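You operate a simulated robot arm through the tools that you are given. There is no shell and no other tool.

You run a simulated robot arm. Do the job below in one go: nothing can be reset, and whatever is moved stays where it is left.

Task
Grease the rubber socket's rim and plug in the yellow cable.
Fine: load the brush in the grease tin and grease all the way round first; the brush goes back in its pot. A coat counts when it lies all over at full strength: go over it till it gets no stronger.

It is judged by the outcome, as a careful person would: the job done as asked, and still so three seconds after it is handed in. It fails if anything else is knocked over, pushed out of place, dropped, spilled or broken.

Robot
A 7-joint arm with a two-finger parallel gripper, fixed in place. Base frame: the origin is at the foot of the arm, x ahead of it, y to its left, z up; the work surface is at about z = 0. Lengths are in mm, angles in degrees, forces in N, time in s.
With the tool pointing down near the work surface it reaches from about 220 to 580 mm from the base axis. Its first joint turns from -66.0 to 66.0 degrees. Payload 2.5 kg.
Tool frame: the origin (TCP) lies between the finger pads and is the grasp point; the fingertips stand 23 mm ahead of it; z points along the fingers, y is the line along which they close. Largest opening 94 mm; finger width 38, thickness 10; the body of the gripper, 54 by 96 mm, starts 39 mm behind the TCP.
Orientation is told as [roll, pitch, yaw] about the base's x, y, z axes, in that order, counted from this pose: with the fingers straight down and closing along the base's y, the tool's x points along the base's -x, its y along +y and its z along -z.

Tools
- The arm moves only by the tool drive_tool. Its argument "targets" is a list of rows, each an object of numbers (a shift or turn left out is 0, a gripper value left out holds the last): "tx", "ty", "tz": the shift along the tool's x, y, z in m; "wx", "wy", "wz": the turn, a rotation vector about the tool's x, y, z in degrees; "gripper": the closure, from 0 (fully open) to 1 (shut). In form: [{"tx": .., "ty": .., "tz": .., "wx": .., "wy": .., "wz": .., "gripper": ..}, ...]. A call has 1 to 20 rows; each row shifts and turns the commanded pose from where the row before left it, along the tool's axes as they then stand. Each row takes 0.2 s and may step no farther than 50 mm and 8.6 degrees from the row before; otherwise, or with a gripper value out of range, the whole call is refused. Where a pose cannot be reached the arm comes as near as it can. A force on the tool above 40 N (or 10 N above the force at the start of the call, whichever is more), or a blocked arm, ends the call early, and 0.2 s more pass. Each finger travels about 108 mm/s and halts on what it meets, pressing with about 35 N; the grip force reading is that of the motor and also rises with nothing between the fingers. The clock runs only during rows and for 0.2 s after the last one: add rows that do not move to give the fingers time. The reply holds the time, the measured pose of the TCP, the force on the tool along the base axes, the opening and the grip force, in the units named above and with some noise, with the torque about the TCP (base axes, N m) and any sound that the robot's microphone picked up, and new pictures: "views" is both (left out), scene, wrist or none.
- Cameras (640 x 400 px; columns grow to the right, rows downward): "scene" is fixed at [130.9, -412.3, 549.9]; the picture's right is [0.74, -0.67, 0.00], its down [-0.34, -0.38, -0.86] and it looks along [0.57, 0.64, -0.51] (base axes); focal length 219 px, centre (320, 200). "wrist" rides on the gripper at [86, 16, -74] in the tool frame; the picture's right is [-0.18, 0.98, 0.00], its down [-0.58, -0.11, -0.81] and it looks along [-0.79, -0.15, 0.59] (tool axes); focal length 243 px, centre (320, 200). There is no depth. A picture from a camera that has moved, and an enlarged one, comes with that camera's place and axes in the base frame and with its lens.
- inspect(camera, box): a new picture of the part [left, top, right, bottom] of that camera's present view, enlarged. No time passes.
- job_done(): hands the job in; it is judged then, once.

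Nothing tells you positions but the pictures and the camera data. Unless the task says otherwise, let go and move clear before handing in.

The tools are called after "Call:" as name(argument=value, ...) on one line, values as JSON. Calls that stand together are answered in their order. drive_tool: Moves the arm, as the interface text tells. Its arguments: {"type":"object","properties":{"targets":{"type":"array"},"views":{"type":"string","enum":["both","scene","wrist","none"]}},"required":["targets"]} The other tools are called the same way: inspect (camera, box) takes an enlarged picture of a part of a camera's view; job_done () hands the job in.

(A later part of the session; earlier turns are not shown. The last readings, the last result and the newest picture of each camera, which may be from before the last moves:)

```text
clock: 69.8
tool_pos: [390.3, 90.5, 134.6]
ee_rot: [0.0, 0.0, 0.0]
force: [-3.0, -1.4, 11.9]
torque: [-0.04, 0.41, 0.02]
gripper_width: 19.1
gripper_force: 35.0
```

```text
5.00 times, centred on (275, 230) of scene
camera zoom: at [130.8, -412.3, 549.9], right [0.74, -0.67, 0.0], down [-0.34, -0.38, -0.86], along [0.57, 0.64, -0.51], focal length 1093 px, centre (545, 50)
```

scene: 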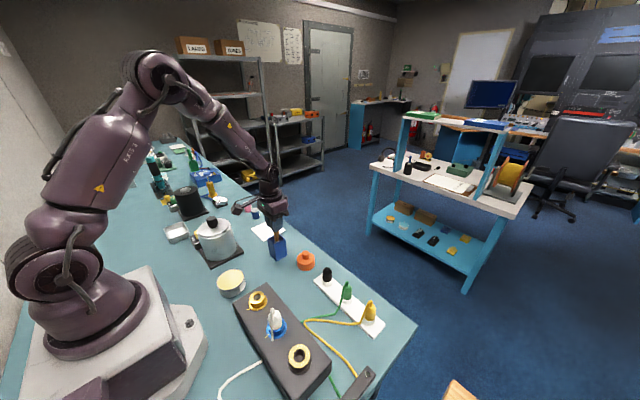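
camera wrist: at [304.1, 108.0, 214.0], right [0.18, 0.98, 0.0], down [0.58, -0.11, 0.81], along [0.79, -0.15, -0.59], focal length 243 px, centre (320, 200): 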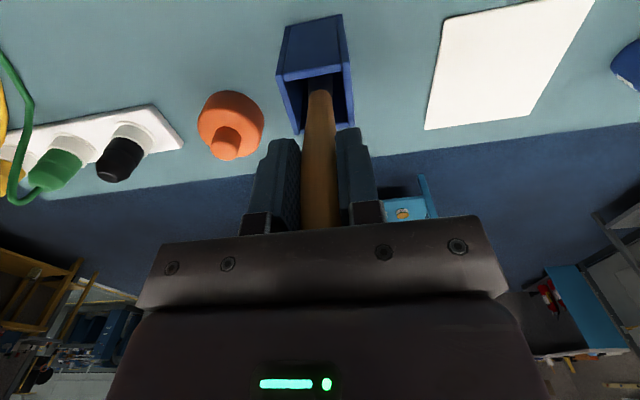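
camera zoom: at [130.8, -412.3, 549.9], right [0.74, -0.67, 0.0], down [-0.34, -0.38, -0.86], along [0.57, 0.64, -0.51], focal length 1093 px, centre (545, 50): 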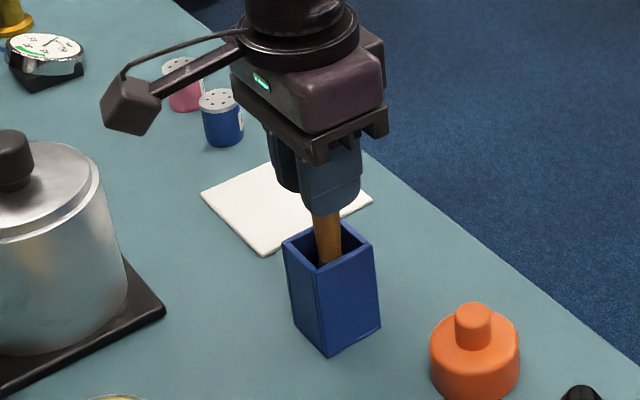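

The brush has bottomed in the pot. Releasing and rising straight up.

Call:
drive_tool(targets=[{"tz": -0.0005}, {"gripper": 0.6}, {"gripper": 0.3}, {"gripper": 0.3}, {}])

Call:
inspect(camera="scene", box=[230, 190, 320, 270])

```text
clock: 71.0
tool_pos: [390.8, 90.4, 134.4]
ee_rot: [0.0, 0.0, 0.0]
force: [-0.1, -0.4, 0.6]
torque: [0.0, 0.04, 0.02]
gripper_width: 65.8
gripper_force: 0.0
camera wrist: at [303.9, 108.1, 208.5], right [0.18, 0.98, 0.0], down [0.58, -0.11, 0.81], along [0.79, -0.15, -0.59], focal length 243 px, centre (320, 200)
```

scene: 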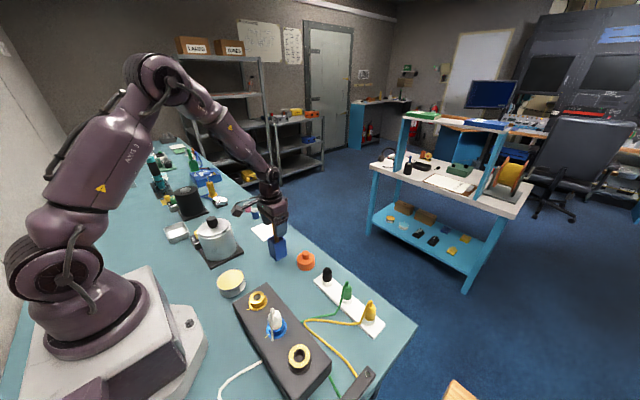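
wrist: 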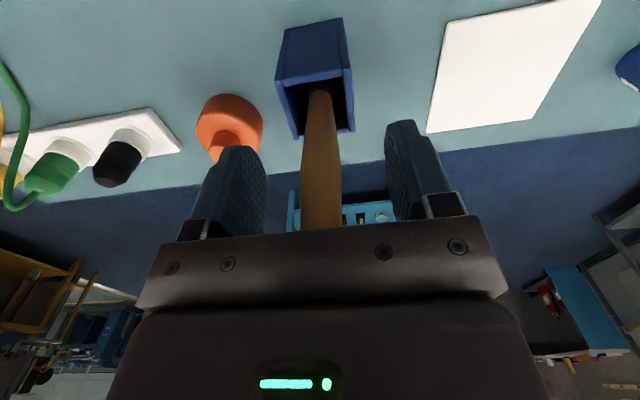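

```text
5.00 times, centred on (275, 230) of scene
camera zoom: at [130.9, -412.3, 549.9], right [0.74, -0.67, 0.0], down [-0.34, -0.38, -0.86], along [0.57, 0.64, -0.51], focal length 1093 px, centre (545, 50)
```

zoom: 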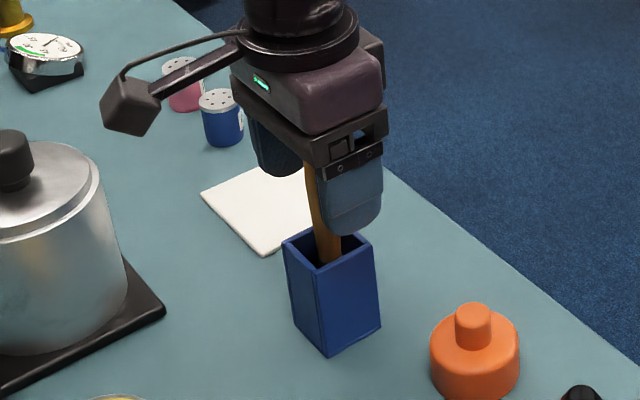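

Released; rising straight up and checking that the brush stays in its pot.

Call:
drive_tool(targets=[{"tz": -0.02}, {"tz": -0.03}, {"tz": -0.04}, {"tz": -0.04}, {"tz": -0.04}, {}])

Call:
inspect(camera="scene", box=[230, 190, 320, 270])

```text
clock: 72.4
tool_pos: [390.5, 90.9, 305.3]
ee_rot: [0.0, -0.1, -0.1]
force: [-0.5, 0.5, -0.6]
torque: [-0.05, -0.02, 0.01]
gripper_width: 65.8
gripper_force: 0.0
camera wrist: at [303.7, 108.1, 379.3], right [0.18, 0.98, 0.0], down [0.58, -0.11, 0.81], along [0.79, -0.15, -0.59], focal length 243 px, centre (320, 200)
```

scene: 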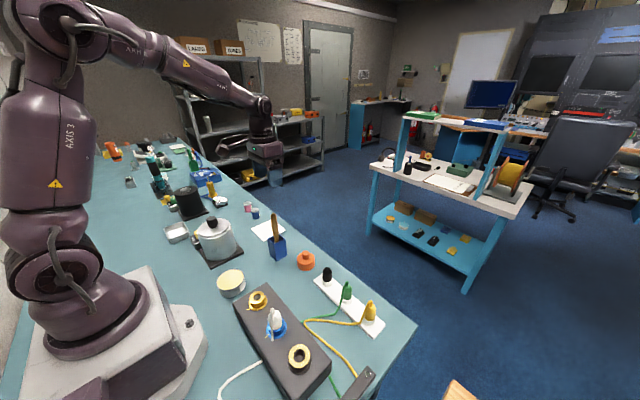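
wrist: 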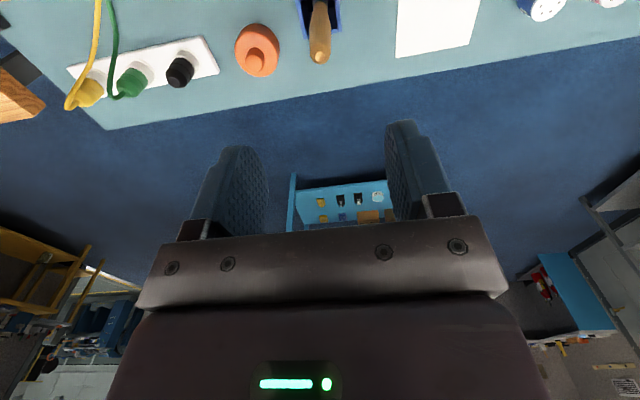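

```text
5.00 times, centred on (275, 230) of scene
camera zoom: at [130.9, -412.3, 549.9], right [0.74, -0.67, 0.0], down [-0.34, -0.38, -0.86], along [0.57, 0.64, -0.51], focal length 1093 px, centre (545, 50)
```

zoom: 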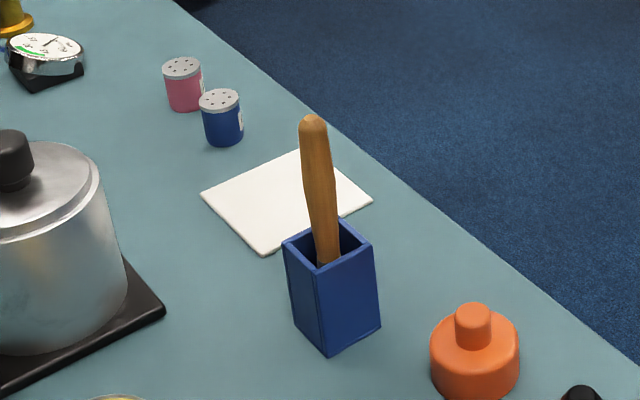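

The brush is safely back. Now over to the yellow plug for a close look.

Call:
drive_tool(targets=[{"tx": 0.0075, "ty": -0.0414, "gripper": 0}, {"tx": 0.0075, "ty": -0.0414}, {"tx": 0.0075, "ty": -0.0414}, {"tx": 0.0075, "ty": -0.0414}, {"tx": 0.0075, "ty": -0.0414}, {"tx": 0.0075, "ty": -0.0414}, {"tx": 0.0075, "ty": -0.0414}, {"tx": 0.0075, "ty": -0.0414}, {"tz": 0.03}, {"tz": 0.025}, {}])

Call:
inspect(camera="wrist", box=[240, 50, 400, 150])

Call:
inspect(camera="scene", box=[320, 280, 400, 345])

```text
clock: 74.8
tool_pos: [329.9, -240.4, 248.7]
ee_rot: [0.0, 0.1, 0.0]
force: [0.5, -0.7, -0.1]
torque: [-0.01, 0.0, 0.01]
gripper_width: 94.0
gripper_force: 0.0
camera wrist: at [243.9, -223.0, 323.8], right [0.18, 0.98, 0.0], down [0.58, -0.11, 0.81], along [0.79, -0.15, -0.59], focal length 243 px, centre (320, 200)
```

scene: 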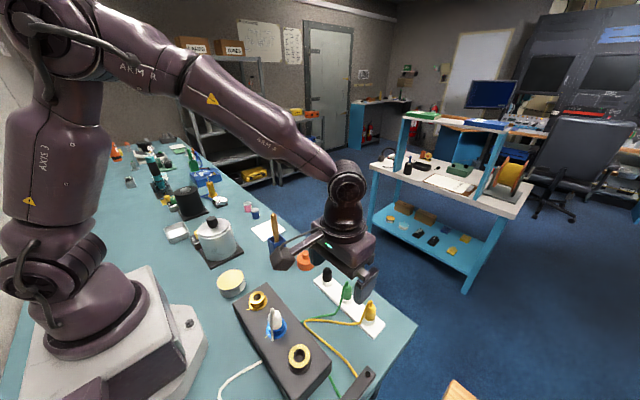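
wrist: 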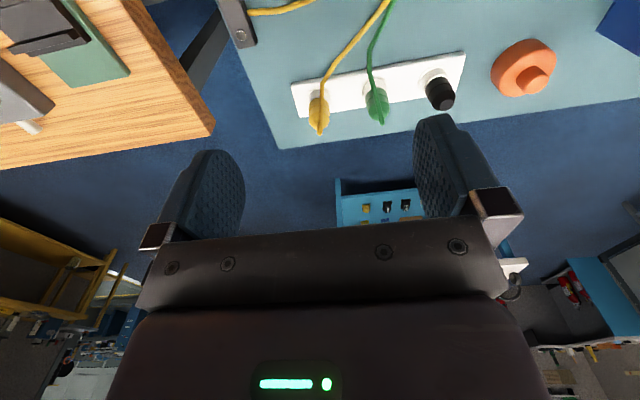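

```text
4.00 times, centred on (320, 100) of wrist
camera zoom: at [243.9, -223.0, 323.8], right [0.18, 0.98, 0.0], down [0.58, -0.11, 0.81], along [0.79, -0.15, -0.59], focal length 970 px, centre (320, 600)
```

zoom: 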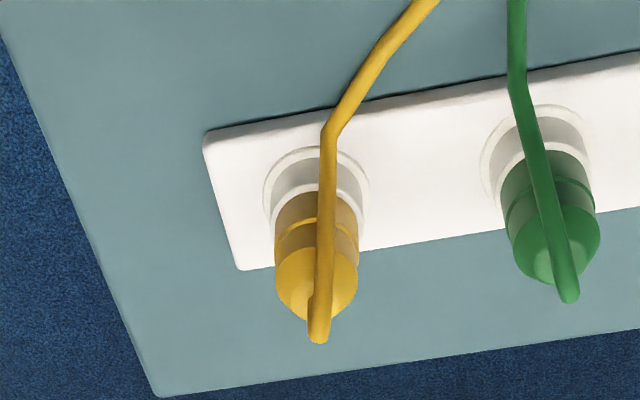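

```text
6.15 times, centred on (360, 312) of scene
camera zoom: at [130.9, -412.3, 549.9], right [0.74, -0.67, 0.0], down [-0.34, -0.38, -0.86], along [0.57, 0.64, -0.51], focal length 1345 px, centre (74, -492)
```

zoom: 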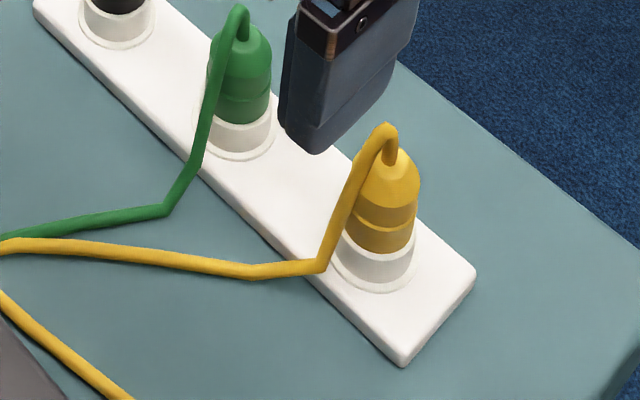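

The yellow plug sits in its cup at about (432.5, -259), body from z ≈ 28 to 76 with the cable looping over the top (to z ≈ 95) and running toward -x, so closing along y keeps clear of the cable. The green neighbour is 79 mm away. I'll hover above it with the fingers part open.

Call:
drive_tool(targets=[{"tx": -0.026, "ty": -0.005, "gripper": 0.34}, {"tx": -0.026, "ty": -0.005}, {"tx": -0.026, "ty": -0.005}, {"tx": -0.0245, "ty": -0.004}, {"tz": 0.04}, {"tz": 0.04}, {"tz": 0.02}, {}])

Call:
inspect(camera="wrist", box=[220, 30, 420, 190])

Call:
inspect(camera="scene", box=[320, 250, 420, 345])

```text
clock: 76.6
tool_pos: [432.5, -260.0, 149.7]
ee_rot: [0.0, 0.0, 0.0]
force: [0.7, 0.3, -0.6]
torque: [0.01, -0.03, -0.01]
gripper_width: 62.0
gripper_force: 0.1
camera wrist: at [346.7, -242.7, 223.8], right [0.18, 0.98, 0.0], down [0.58, -0.11, 0.81], along [0.79, -0.15, -0.59], focal length 243 px, centre (320, 200)
```

scene: 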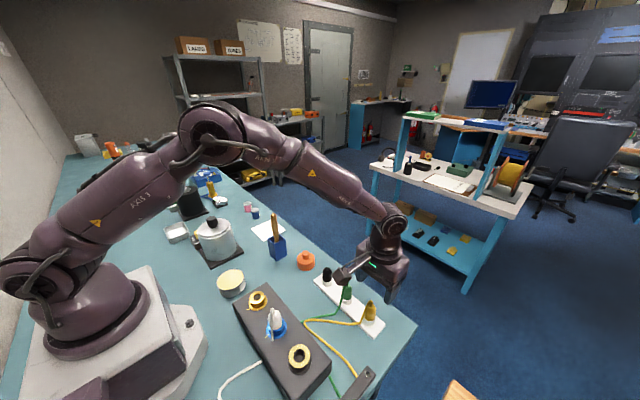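
wrist: 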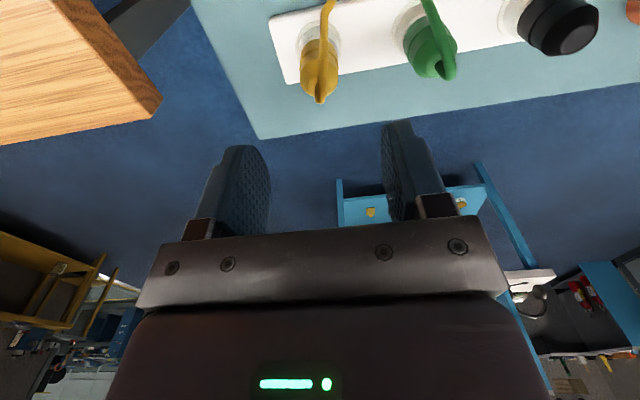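

```text
2.50 times, centred on (320, 110) of wrist
camera zoom: at [346.7, -242.7, 223.8], right [0.18, 0.98, 0.0], down [0.58, -0.11, 0.81], along [0.79, -0.15, -0.59], focal length 606 px, centre (320, 425)
```

zoom: 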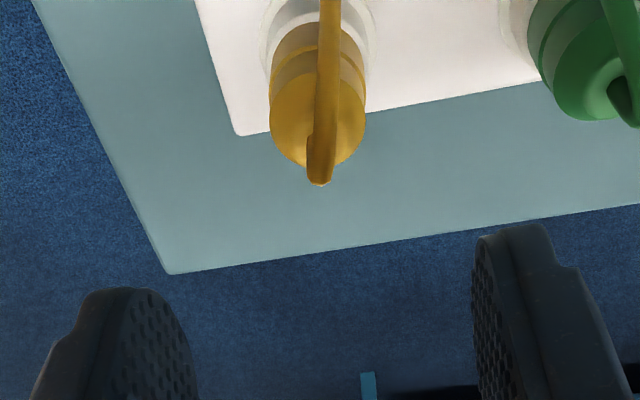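

```text
4.21 times, centred on (370, 298) of scene
camera zoom: at [130.9, -412.3, 549.9], right [0.74, -0.67, 0.0], down [-0.34, -0.38, -0.86], along [0.57, 0.64, -0.51], focal length 920 px, centre (110, -210)
```

zoom: 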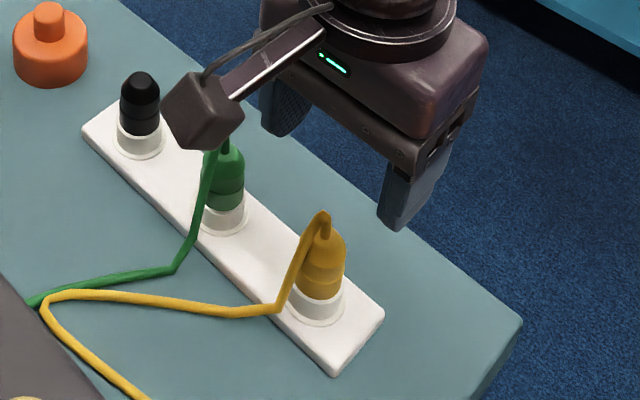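

The plug is centred between the fingers. Lowering so the TCP is at z ≈ 64, keeping the palm above the cable loop.

Call:
drive_tool(targets=[{"tz": 0.025, "tx": 0.001}, {"tz": 0.025}, {"tz": 0.02}, {"tz": 0.01}, {}])

Call:
inspect(camera="wrist", box=[220, 60, 420, 220])

Call:
inspect(camera="scene", box=[320, 250, 420, 345])

```text
clock: 77.8
tool_pos: [432.8, -259.6, 68.9]
ee_rot: [0.0, 0.0, 0.1]
force: [-0.3, 0.2, 0.3]
torque: [0.02, -0.02, -0.03]
gripper_width: 62.0
gripper_force: 0.0
camera wrist: at [345.9, -242.1, 143.3], right [0.18, 0.98, 0.0], down [0.58, -0.11, 0.81], along [0.79, -0.15, -0.59], focal length 243 px, centre (320, 200)
```

scene: 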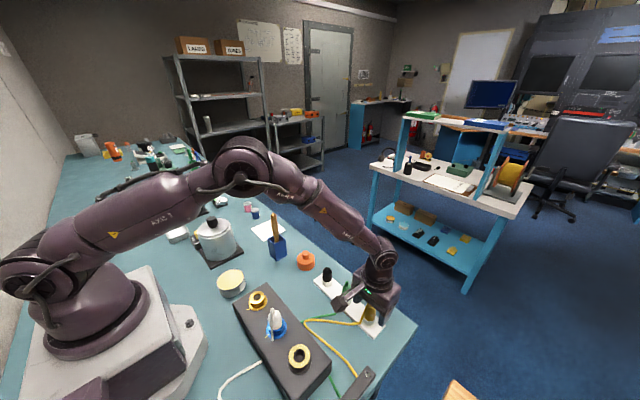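
wrist: 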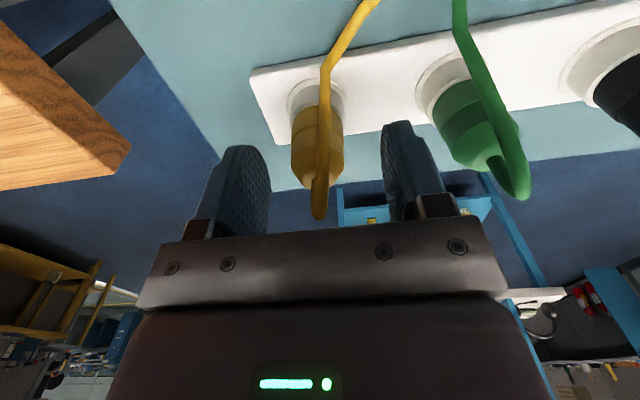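

```text
2.50 times, centred on (320, 140) of wrist
camera zoom: at [345.9, -242.1, 143.3], right [0.18, 0.98, 0.0], down [0.58, -0.11, 0.81], along [0.79, -0.15, -0.59], focal length 606 px, centre (320, 350)
```

zoom: 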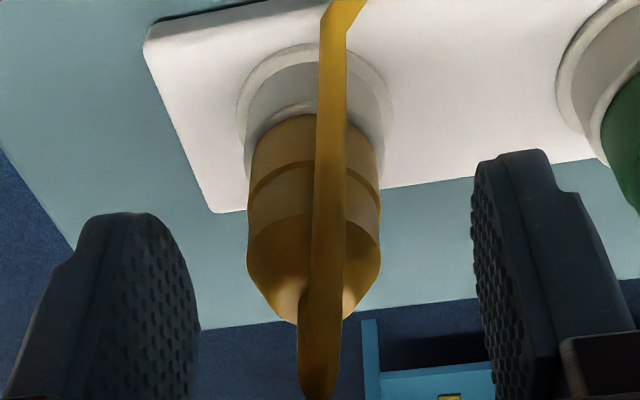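

```text
4.21 times, centred on (370, 298) of scene
camera zoom: at [130.9, -412.3, 549.9], right [0.74, -0.67, 0.0], down [-0.34, -0.38, -0.86], along [0.57, 0.64, -0.51], focal length 920 px, centre (110, -210)
```

zoom: 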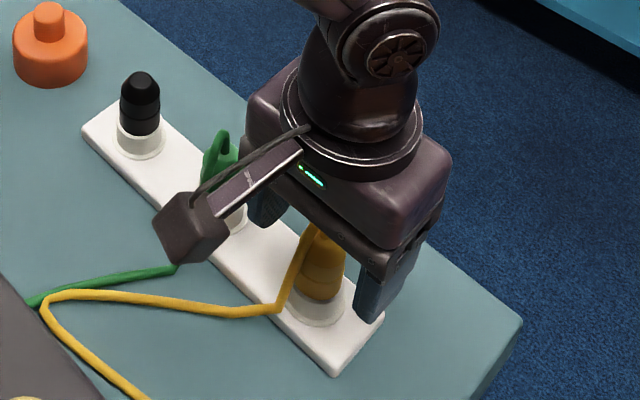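

The loop top is about z = 89 and the straight part of the body spans z ≈ 28–61, so TCP z ≈ 59 suits. Lowering 10 mm and closing.

Call:
drive_tool(targets=[{"tz": 0.006}, {"tz": 0.004}, {}, {"gripper": 0.6}, {"gripper": 1}, {"gripper": 1}, {"gripper": 1}])

Call:
inspect(camera="wrist", box=[220, 60, 420, 220])

```text
clock: 79.4
tool_pos: [432.5, -259.4, 59.6]
ee_rot: [0.1, -0.1, 0.0]
force: [0.8, -0.1, -0.5]
torque: [0.02, -0.02, -0.03]
gripper_width: 26.2
gripper_force: 35.1
camera wrist: at [345.7, -242.0, 134.1], right [0.18, 0.98, 0.0], down [0.58, -0.11, 0.81], along [0.79, -0.15, -0.59], focal length 243 px, centre (320, 200)
```

scene: 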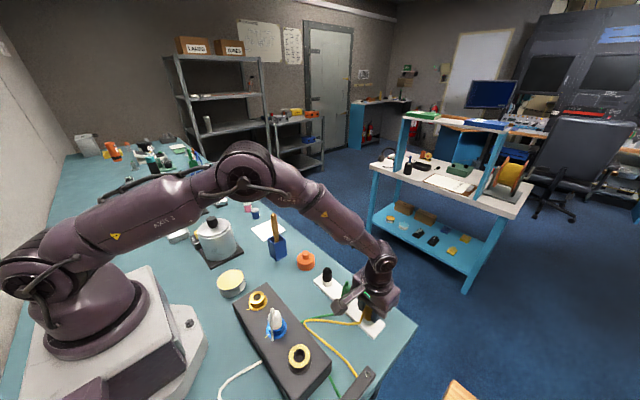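
wrist: 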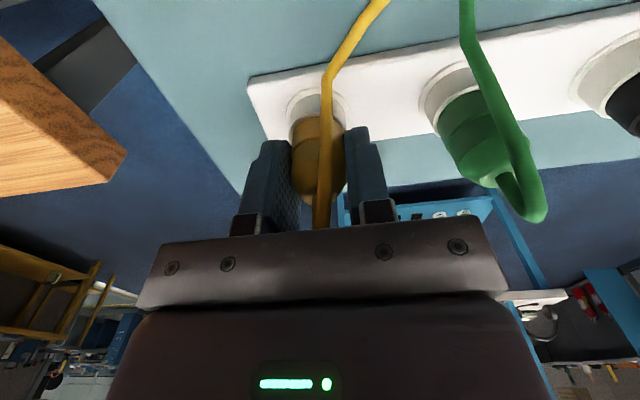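

```text
2.50 times, centred on (320, 140) of wrist
camera zoom: at [345.7, -242.0, 134.1], right [0.18, 0.98, 0.0], down [0.58, -0.11, 0.81], along [0.79, -0.15, -0.59], focal length 606 px, centre (320, 350)
```

zoom: 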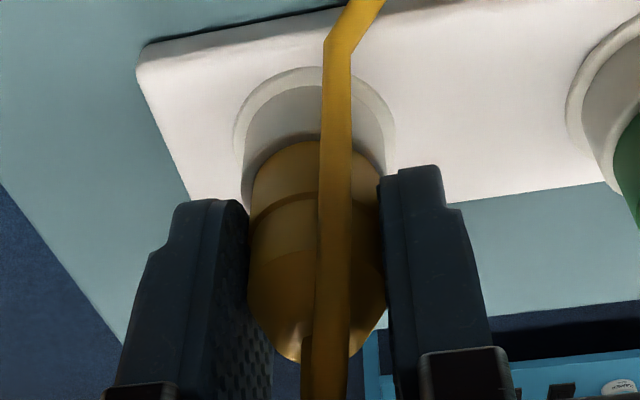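

Gripped at 26 mm. Pulling the plug straight up, slowly at first.

Call:
drive_tool(targets=[{"tz": -0.005}, {"tz": -0.008}, {"tz": -0.012}, {"tz": -0.015}, {"tz": -0.02}, {"tz": -0.02}, {}])

Call:
inspect(camera="scene", box=[310, 240, 420, 345])

Call:
inspect(camera="wrist", box=[220, 0, 420, 200])

```text
clock: 81.0
tool_pos: [431.1, -259.2, 139.1]
ee_rot: [0.0, 0.1, -0.1]
force: [-1.0, -0.1, 0.8]
torque: [-0.02, -0.01, -0.03]
gripper_width: 26.1
gripper_force: 34.7
camera wrist: at [345.2, -242.2, 214.1], right [0.18, 0.98, 0.0], down [0.58, -0.11, 0.81], along [0.79, -0.15, -0.59], focal length 243 px, centre (320, 200)
```

scene: 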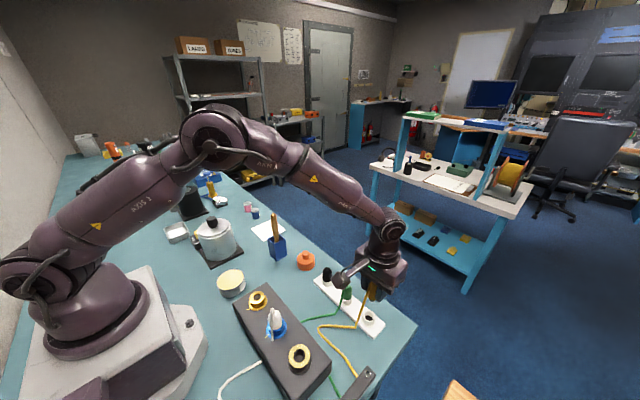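
wrist: 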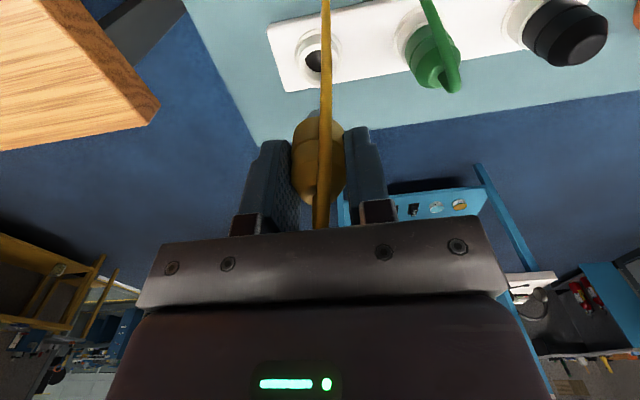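

```text
3.81 times, centred on (365, 292) of scene
camera zoom: at [130.9, -412.3, 549.9], right [0.74, -0.67, 0.0], down [-0.34, -0.38, -0.86], along [0.57, 0.64, -0.51], focal length 833 px, centre (149, -152)
```

zoom: 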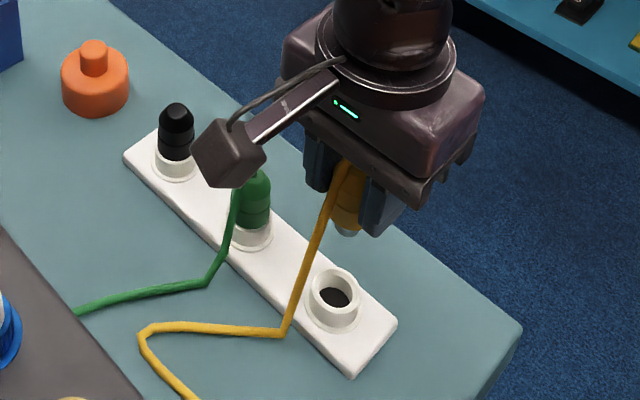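

```text
2.00 times, centred on (320, 100) of wrist
camera zoom: at [345.2, -242.2, 214.1], right [0.18, 0.98, 0.0], down [0.58, -0.11, 0.81], along [0.79, -0.15, -0.59], focal length 485 px, centre (320, 400)
```

zoom: 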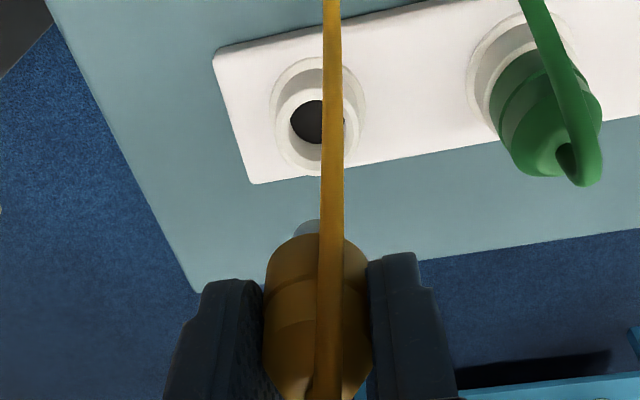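

The plug is out and shows a short silver pin under the body. I'll lift further and inspect the pin from the scene camera.

Call:
drive_tool(targets=[{"tz": -0.03}, {"tz": -0.03}, {}])

Call:
inspect(camera="scene", box=[350, 235, 410, 290])

Call:
inspect(camera="wrist", box=[260, 60, 380, 160])

```text
clock: 81.8
tool_pos: [432.0, -260.2, 199.5]
ee_rot: [0.1, 0.0, 0.0]
force: [-0.3, -0.4, 0.4]
torque: [-0.02, 0.01, 0.01]
gripper_width: 26.2
gripper_force: 34.5
camera wrist: at [345.0, -242.6, 274.1], right [0.18, 0.98, 0.0], down [0.58, -0.11, 0.81], along [0.79, -0.15, -0.59], focal length 243 px, centre (320, 200)
```

scene: 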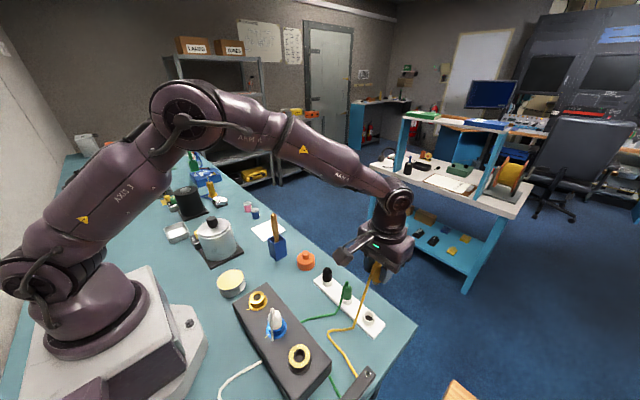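
wrist: 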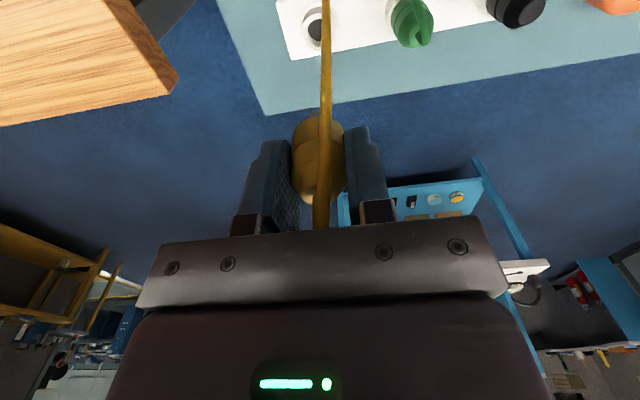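

```text
7.27 times, centred on (380, 262) of scene
camera zoom: at [130.9, -412.3, 549.9], right [0.74, -0.67, 0.0], down [-0.34, -0.38, -0.86], along [0.57, 0.64, -0.51], focal length 1590 px, centre (-116, -254)
```

zoom: 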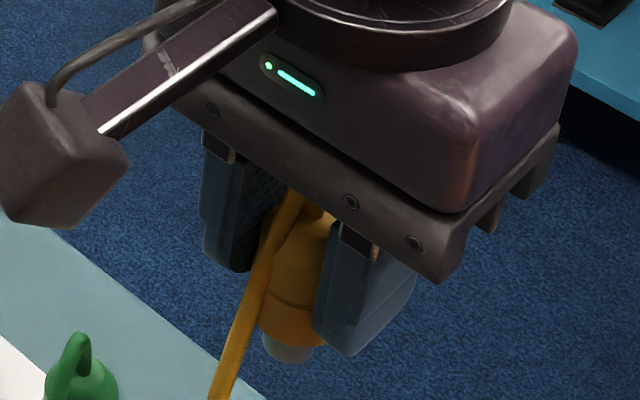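

```text
4.00 times, centred on (320, 110) of wrist
camera zoom: at [345.0, -242.6, 274.1], right [0.18, 0.98, 0.0], down [0.58, -0.11, 0.81], along [0.79, -0.15, -0.59], focal length 970 px, centre (320, 560)
```

zoom: 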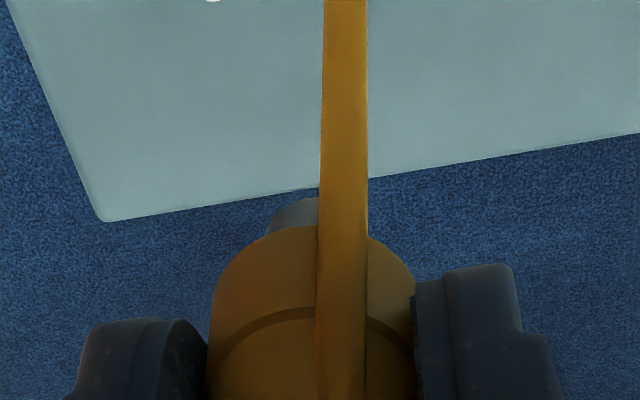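

The pin looks a little narrower than the body. A tighter zoom will tell its size and alignment.

Call:
inspect(camera="scene", box=[364, 264, 394, 284])

Call:
inspect(camera="wrist", box=[280, 90, 360, 140])

Call:
inspect(camera="scene", box=[240, 280, 330, 375])

```text
16.00 times, centred on (379, 274) of scene
camera zoom: at [130.9, -412.3, 549.9], right [0.74, -0.67, 0.0], down [-0.34, -0.38, -0.86], along [0.57, 0.64, -0.51], focal length 3497 px, centre (-624, -984)
```

zoom: 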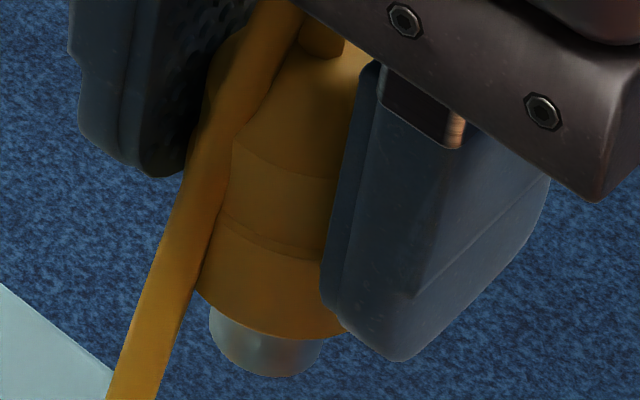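

```text
8.00 times, centred on (320, 115) of wrist
camera zoom: at [345.0, -242.6, 274.1], right [0.18, 0.98, 0.0], down [0.58, -0.11, 0.81], along [0.79, -0.15, -0.59], focal length 1941 px, centre (320, 880)
```

zoom: 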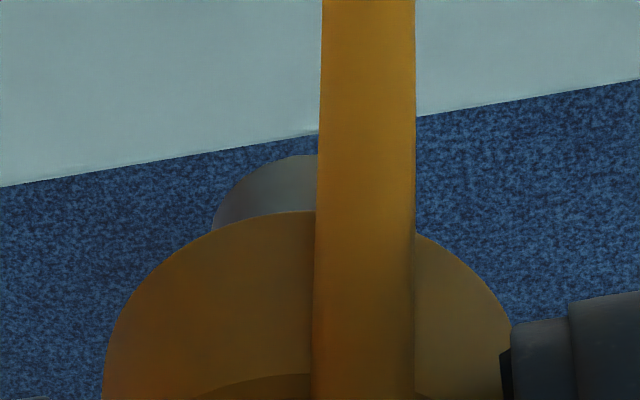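

```text
4.21 times, centred on (285, 328) of scene
camera zoom: at [130.9, -412.3, 549.9], right [0.74, -0.67, 0.0], down [-0.34, -0.38, -0.86], along [0.57, 0.64, -0.51], focal length 920 px, centre (467, -337)
```

zoom: 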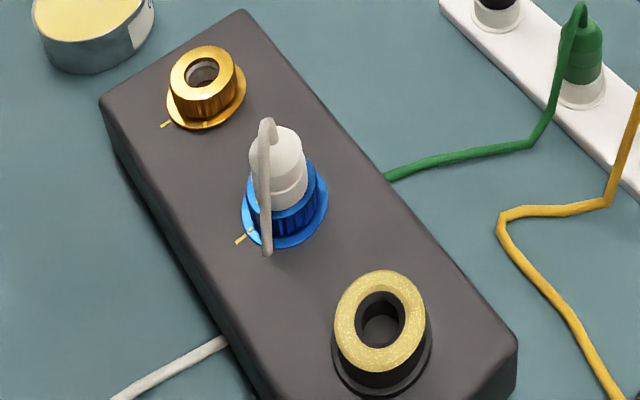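

The pin is about 15 mm across and 12 mm long (from 33 to 45 mm below TCP); the socket hole is about 19–23 mm, so there's clearance. Carrying the plug over the rubber socket.

Call:
drive_tool(targets=[{"tx": 0.0315, "ty": 0.0053}, {"tx": 0.0315, "ty": 0.0053}, {"tx": 0.0315, "ty": 0.0053}, {"tx": 0.0315, "ty": 0.0053}, {"tx": 0.0315, "ty": 0.0053}, {"tx": 0.0315, "ty": 0.0052}, {"tz": 0.025}, {"tz": 0.025}, {}])

Call:
inspect(camera="scene", box=[270, 310, 340, 370])

Call:
inspect(camera="wrist", box=[250, 20, 390, 140])

```text
clock: 83.8
tool_pos: [243.6, -227.6, 149.5]
ee_rot: [0.0, 0.0, 0.0]
force: [0.3, -0.5, -0.2]
torque: [-0.03, 0.01, 0.02]
gripper_width: 26.2
gripper_force: 35.1
camera wrist: at [156.9, -210.5, 224.3], right [0.18, 0.98, 0.0], down [0.58, -0.11, 0.81], along [0.79, -0.15, -0.59], focal length 243 px, centre (320, 200)
```

scene: 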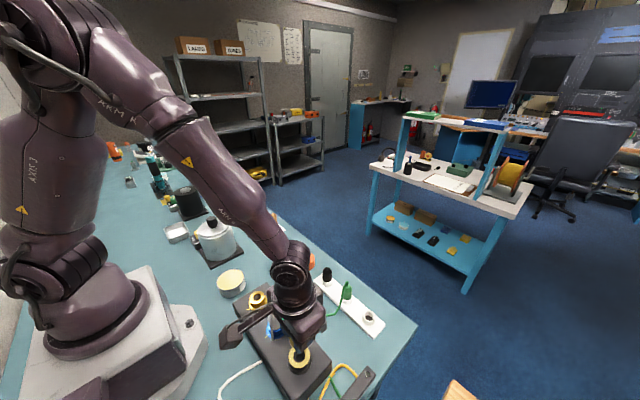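
wrist: 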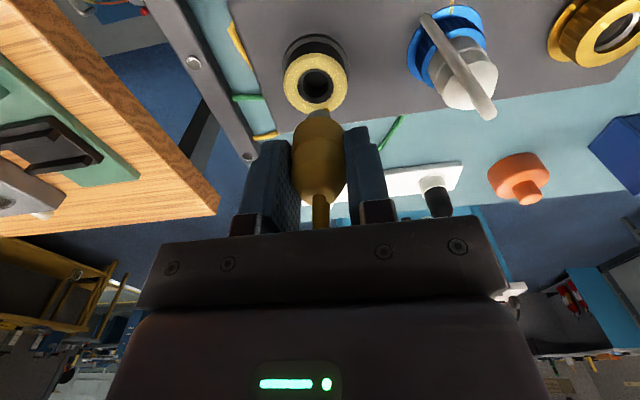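

```text
6.67 times, centred on (305, 340) of scene
camera zoom: at [130.9, -412.3, 549.9], right [0.74, -0.67, 0.0], down [-0.34, -0.38, -0.86], along [0.57, 0.64, -0.51], focal length 1457 px, centre (420, -733)
```

zoom: 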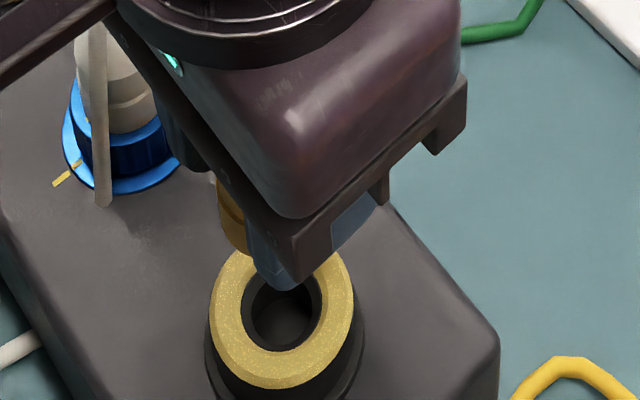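

```text
3.33 times, centred on (320, 80) of wrist
camera zoom: at [156.9, -210.5, 224.3], right [0.18, 0.98, 0.0], down [0.58, -0.11, 0.81], along [0.79, -0.15, -0.59], focal length 809 px, centre (320, 600)
```

zoom: 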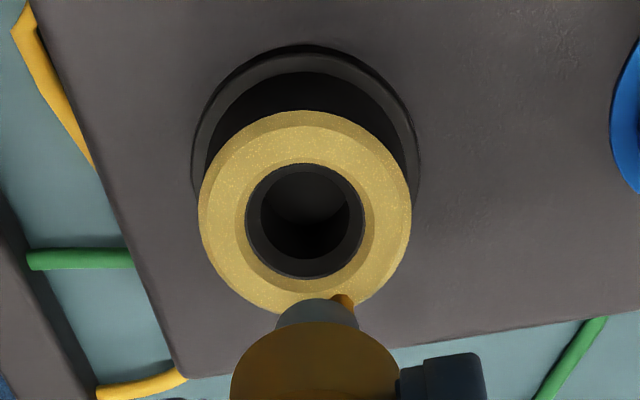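

The wrist view shows the hole centre offset about (-3, -2) mm from the pin. I'll correct and lower until the pin is just above the rim, then re-check.

Call:
drive_tool(targets=[{"tx": 0.0027, "ty": -0.0018}, {"tz": 0.012}, {"tz": 0.01}, {}])

Call:
inspect(camera="wrist", box=[260, 50, 380, 140])

Call:
inspect(camera="scene", box=[270, 310, 350, 380])

```text
clock: 84.8
tool_pos: [241.1, -229.1, 127.5]
ee_rot: [-0.1, -0.1, -0.1]
force: [-1.1, 0.1, -0.6]
torque: [-0.04, -0.01, 0.0]
gripper_width: 26.1
gripper_force: 34.9
camera wrist: at [154.2, -212.4, 201.9], right [0.18, 0.98, 0.0], down [0.58, -0.11, 0.81], along [0.79, -0.15, -0.59], focal length 243 px, centre (320, 200)
```

scene: 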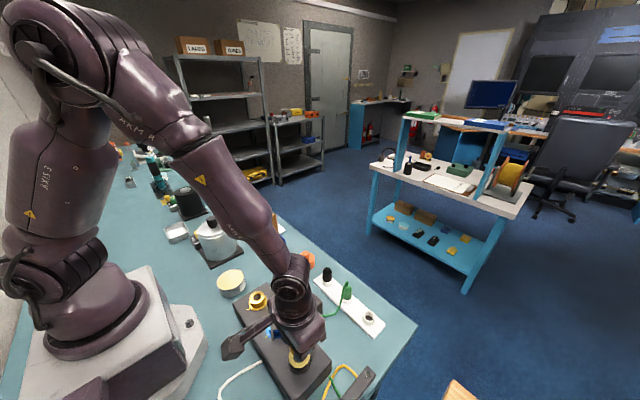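
wrist: 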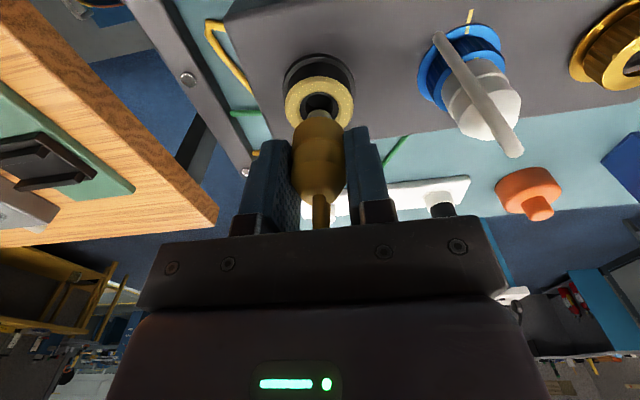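

```text
4.44 times, centred on (320, 95) of wrist
camera zoom: at [154.2, -212.4, 201.9], right [0.18, 0.98, 0.0], down [0.58, -0.11, 0.81], along [0.79, -0.15, -0.59], focal length 1078 px, centre (320, 667)
```

zoom: 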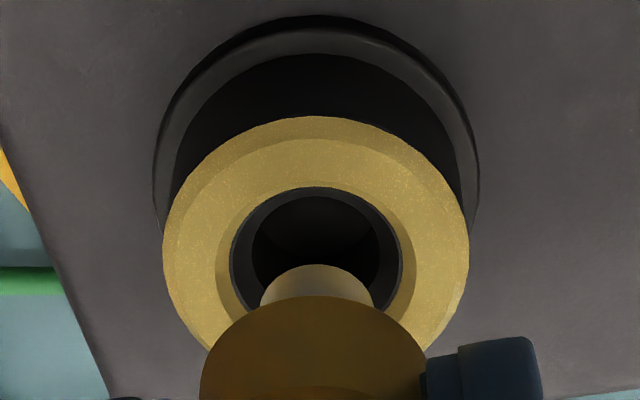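

```text
5.71 times, centred on (310, 345) of scene
camera zoom: at [130.9, -412.3, 549.9], right [0.74, -0.67, 0.0], down [-0.34, -0.38, -0.86], along [0.57, 0.64, -0.51], focal length 1249 px, centre (377, -629)
```

zoom: 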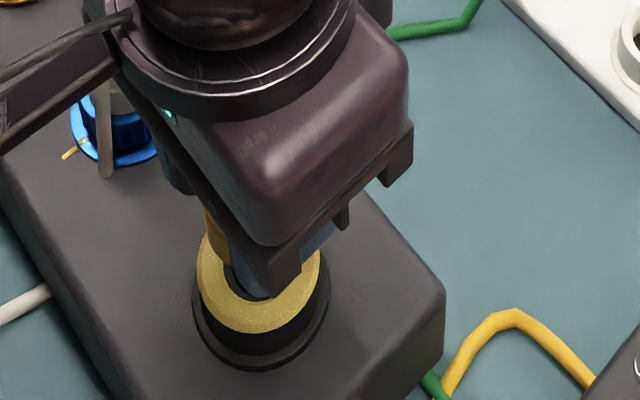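

The pin and the hole are now lined up sideways to within half a millimetre, and front-to-back to within about 1 mm. Lowering the pin into the hole in small steps while watching forces.

Call:
drive_tool(targets=[{"tz": 0.004}, {"tz": 0.004}, {"tz": 0.003}, {}])

Call:
inspect(camera="wrist", box=[260, 50, 380, 140])

```text
clock: 85.8
tool_pos: [241.5, -229.8, 117.3]
ee_rot: [0.0, -0.1, 0.0]
force: [0.8, 0.0, 0.3]
torque: [0.01, 0.0, 0.02]
gripper_width: 26.3
gripper_force: 34.8
camera wrist: at [154.3, -212.3, 191.2], right [0.18, 0.98, 0.0], down [0.58, -0.11, 0.81], along [0.79, -0.15, -0.59], focal length 243 px, centre (320, 200)
```

scene: 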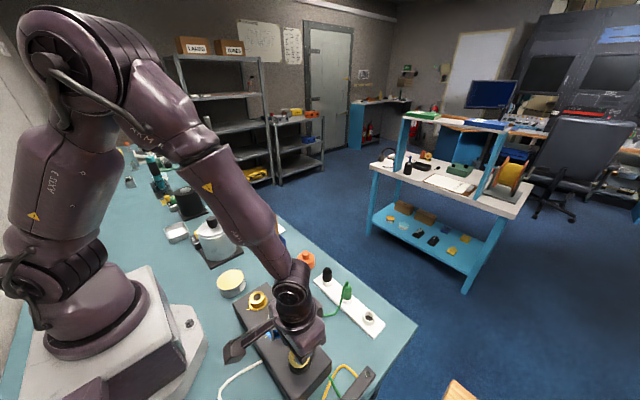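
wrist: 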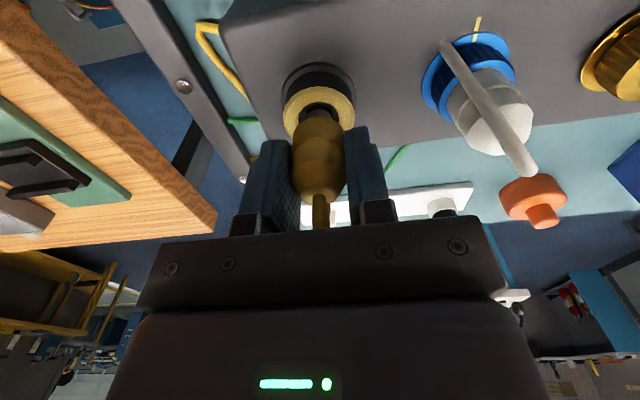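

```text
4.44 times, centred on (320, 95) of wrist
camera zoom: at [154.3, -212.3, 191.2], right [0.18, 0.98, 0.0], down [0.58, -0.11, 0.81], along [0.79, -0.15, -0.59], focal length 1078 px, centre (320, 667)
```

zoom: 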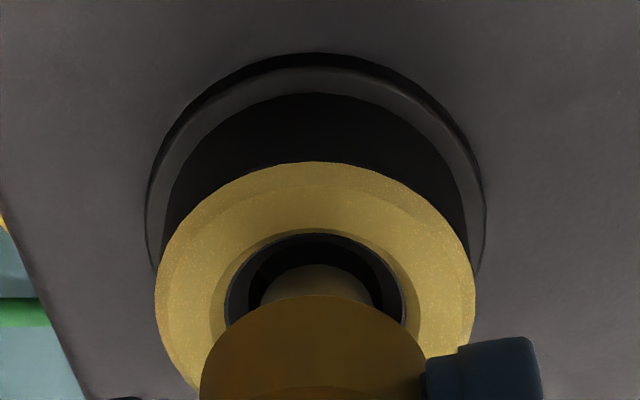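

Still concentric. Continuing down in 1.5 mm steps.

Call:
drive_tool(targets=[{"tz": 0.0015}, {"tz": 0.0015}, {}], views="none")

Call:
drive_tool(targets=[{"tz": 0.0015}, {"tz": 0.0015}, {}], views="wrist")

Call:
inspect(camera="wrist", box=[260, 50, 380, 140])

```text
clock: 86.6
tool_pos: [239.4, -229.2, 113.8]
ee_rot: [0.0, 0.0, 0.0]
force: [0.1, 0.3, 0.6]
torque: [-0.06, -0.03, 0.04]
gripper_width: 26.2
gripper_force: 34.7
```

```text
clock: 87.4
tool_pos: [240.8, -229.3, 111.3]
ee_rot: [0.0, 0.0, 0.0]
force: [2.2, -0.6, -0.6]
torque: [-0.02, -0.08, -0.01]
gripper_width: 26.5
gripper_force: 34.8
camera wrist: at [154.1, -212.2, 185.1], right [0.18, 0.98, 0.0], down [0.58, -0.11, 0.81], along [0.79, -0.15, -0.59], focal length 243 px, centre (320, 200)
```

wrist: 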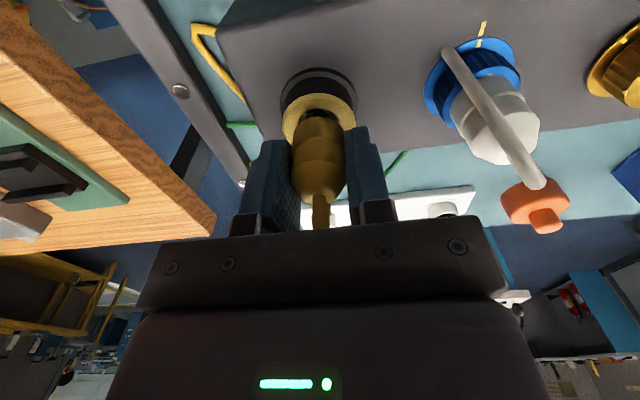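

```text
4.44 times, centred on (320, 95) of wrist
camera zoom: at [154.1, -212.2, 185.1], right [0.18, 0.98, 0.0], down [0.58, -0.11, 0.81], along [0.79, -0.15, -0.59], focal length 1078 px, centre (320, 667)
```

zoom: 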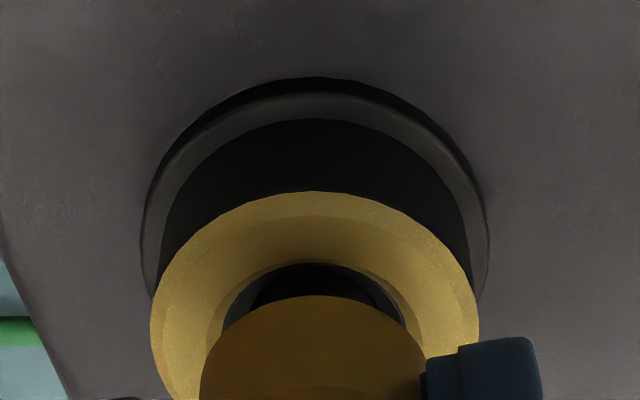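

The pin has entered the hole with almost no force. Continuing down.

Call:
drive_tool(targets=[{"tz": 0.0015}, {}], views="none")

Call:
drive_tool(targets=[{"tz": 0.0015}, {}], views="none")

Call:
drive_tool(targets=[{"tz": 0.0015}, {}], views="none")

```text
clock: 88.0
tool_pos: [240.9, -229.6, 108.9]
ee_rot: [0.0, 0.1, 0.1]
force: [3.4, -0.6, 0.8]
torque: [-0.05, -0.14, 0.0]
gripper_width: 26.4
gripper_force: 34.8
```

```text
clock: 88.6
tool_pos: [241.4, -228.9, 106.4]
ee_rot: [-0.1, 0.1, 0.0]
force: [2.5, -2.0, 1.1]
torque: [-0.07, -0.13, -0.02]
gripper_width: 26.3
gripper_force: 35.1
```

```text
clock: 89.2
tool_pos: [240.0, -229.1, 106.9]
ee_rot: [0.0, 0.0, 0.0]
force: [3.1, -0.5, 0.4]
torque: [-0.04, -0.15, 0.03]
gripper_width: 26.2
gripper_force: 34.9
```

Only ~3 N sideways in +x; I'll ease 0.5 mm in +x and keep lowering.

Call:
drive_tool(targets=[{"tz": 0.001, "tx": -0.0005}, {}], views="none")

Call:
drive_tool(targets=[{"tz": 0.0012}, {}], views="none")

Call:
drive_tool(targets=[{"tz": 0.0012}, {}])

Call:
inspect(camera="wrist", box=[260, 50, 380, 140])

Call:
inspect(camera="scene", box=[270, 310, 350, 380])

```text
clock: 89.8
tool_pos: [240.9, -229.1, 104.8]
ee_rot: [0.0, -0.1, 0.0]
force: [1.0, -0.7, -0.3]
torque: [-0.07, -0.06, 0.0]
gripper_width: 26.3
gripper_force: 34.1
```

```text
clock: 90.4
tool_pos: [240.3, -229.2, 103.1]
ee_rot: [0.1, -0.1, 0.1]
force: [0.8, 0.0, -0.4]
torque: [0.01, 0.0, 0.02]
gripper_width: 26.2
gripper_force: 35.2
```

```text
clock: 91.0
tool_pos: [241.5, -229.1, 102.8]
ee_rot: [-0.1, 0.0, 0.0]
force: [1.0, 0.2, -0.4]
torque: [0.01, 0.0, -0.02]
gripper_width: 26.2
gripper_force: 35.5
camera wrist: at [154.5, -212.3, 177.1], right [0.18, 0.98, 0.0], down [0.58, -0.11, 0.81], along [0.79, -0.15, -0.59], focal length 243 px, centre (320, 200)
```

scene: 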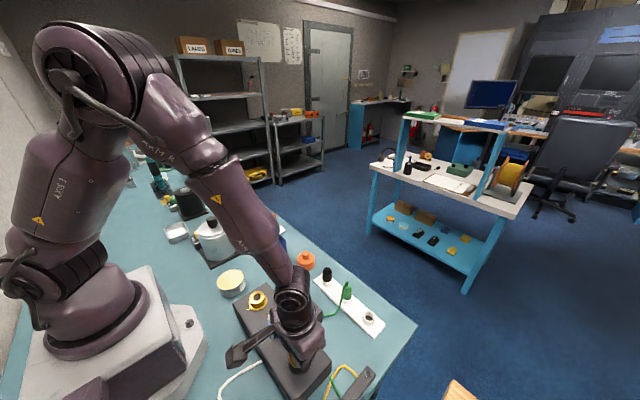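
wrist: 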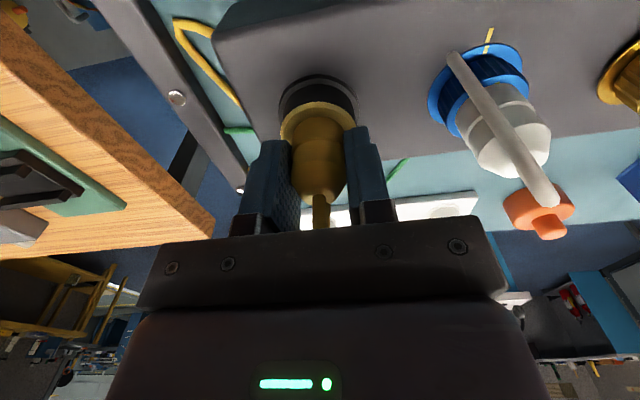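

```text
4.44 times, centred on (320, 95) of wrist
camera zoom: at [154.5, -212.3, 177.1], right [0.18, 0.98, 0.0], down [0.58, -0.11, 0.81], along [0.79, -0.15, -0.59], focal length 1078 px, centre (320, 667)
```

zoom: 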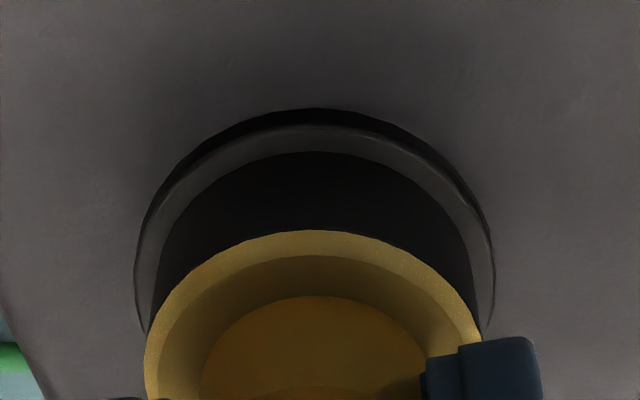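

```text
5.71 times, centred on (310, 345) of scene
camera zoom: at [130.9, -412.3, 549.9], right [0.74, -0.67, 0.0], down [-0.34, -0.38, -0.86], along [0.57, 0.64, -0.51], focal length 1249 px, centre (377, -629)
```

zoom: 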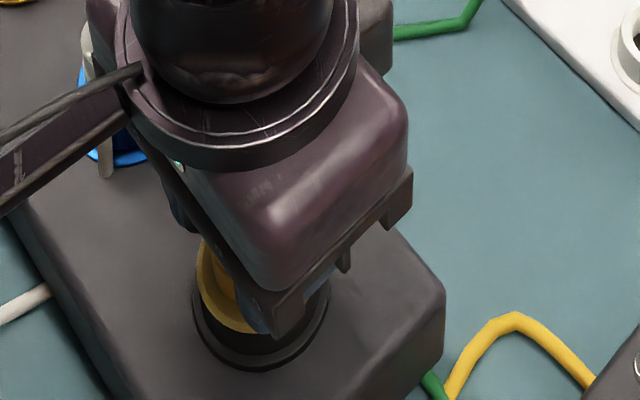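

Nearly seated; still no resistance. Continuing in 1 mm steps until it bottoms.

Call:
drive_tool(targets=[{"tz": 0.001}, {}], views="none")

Call:
drive_tool(targets=[{"tz": 0.001}, {}], views="none")

Call:
drive_tool(targets=[{"tz": 0.001}, {}], views="none")

Call:
drive_tool(targets=[{"tz": 0.001}, {}], views="none")

```text
clock: 91.6
tool_pos: [240.8, -230.7, 101.9]
ee_rot: [0.1, 0.0, 0.0]
force: [0.6, 0.4, -0.7]
torque: [0.01, 0.0, 0.0]
gripper_width: 26.2
gripper_force: 35.1
```

```text
clock: 92.2
tool_pos: [240.8, -229.6, 100.8]
ee_rot: [0.0, 0.0, 0.0]
force: [0.6, -0.2, 0.4]
torque: [-0.01, 0.0, -0.01]
gripper_width: 26.4
gripper_force: 34.6
```

```text
clock: 92.8
tool_pos: [241.6, -230.2, 100.6]
ee_rot: [0.0, 0.0, 0.0]
force: [-1.0, 0.2, 2.2]
torque: [0.03, 0.03, -0.04]
gripper_width: 26.4
gripper_force: 34.5
```

```text
clock: 93.4
tool_pos: [240.7, -229.7, 99.7]
ee_rot: [0.0, 0.1, 0.0]
force: [-5.3, 5.9, 26.8]
torque: [0.11, 0.32, -0.04]
gripper_width: 26.4
gripper_force: 34.5
```

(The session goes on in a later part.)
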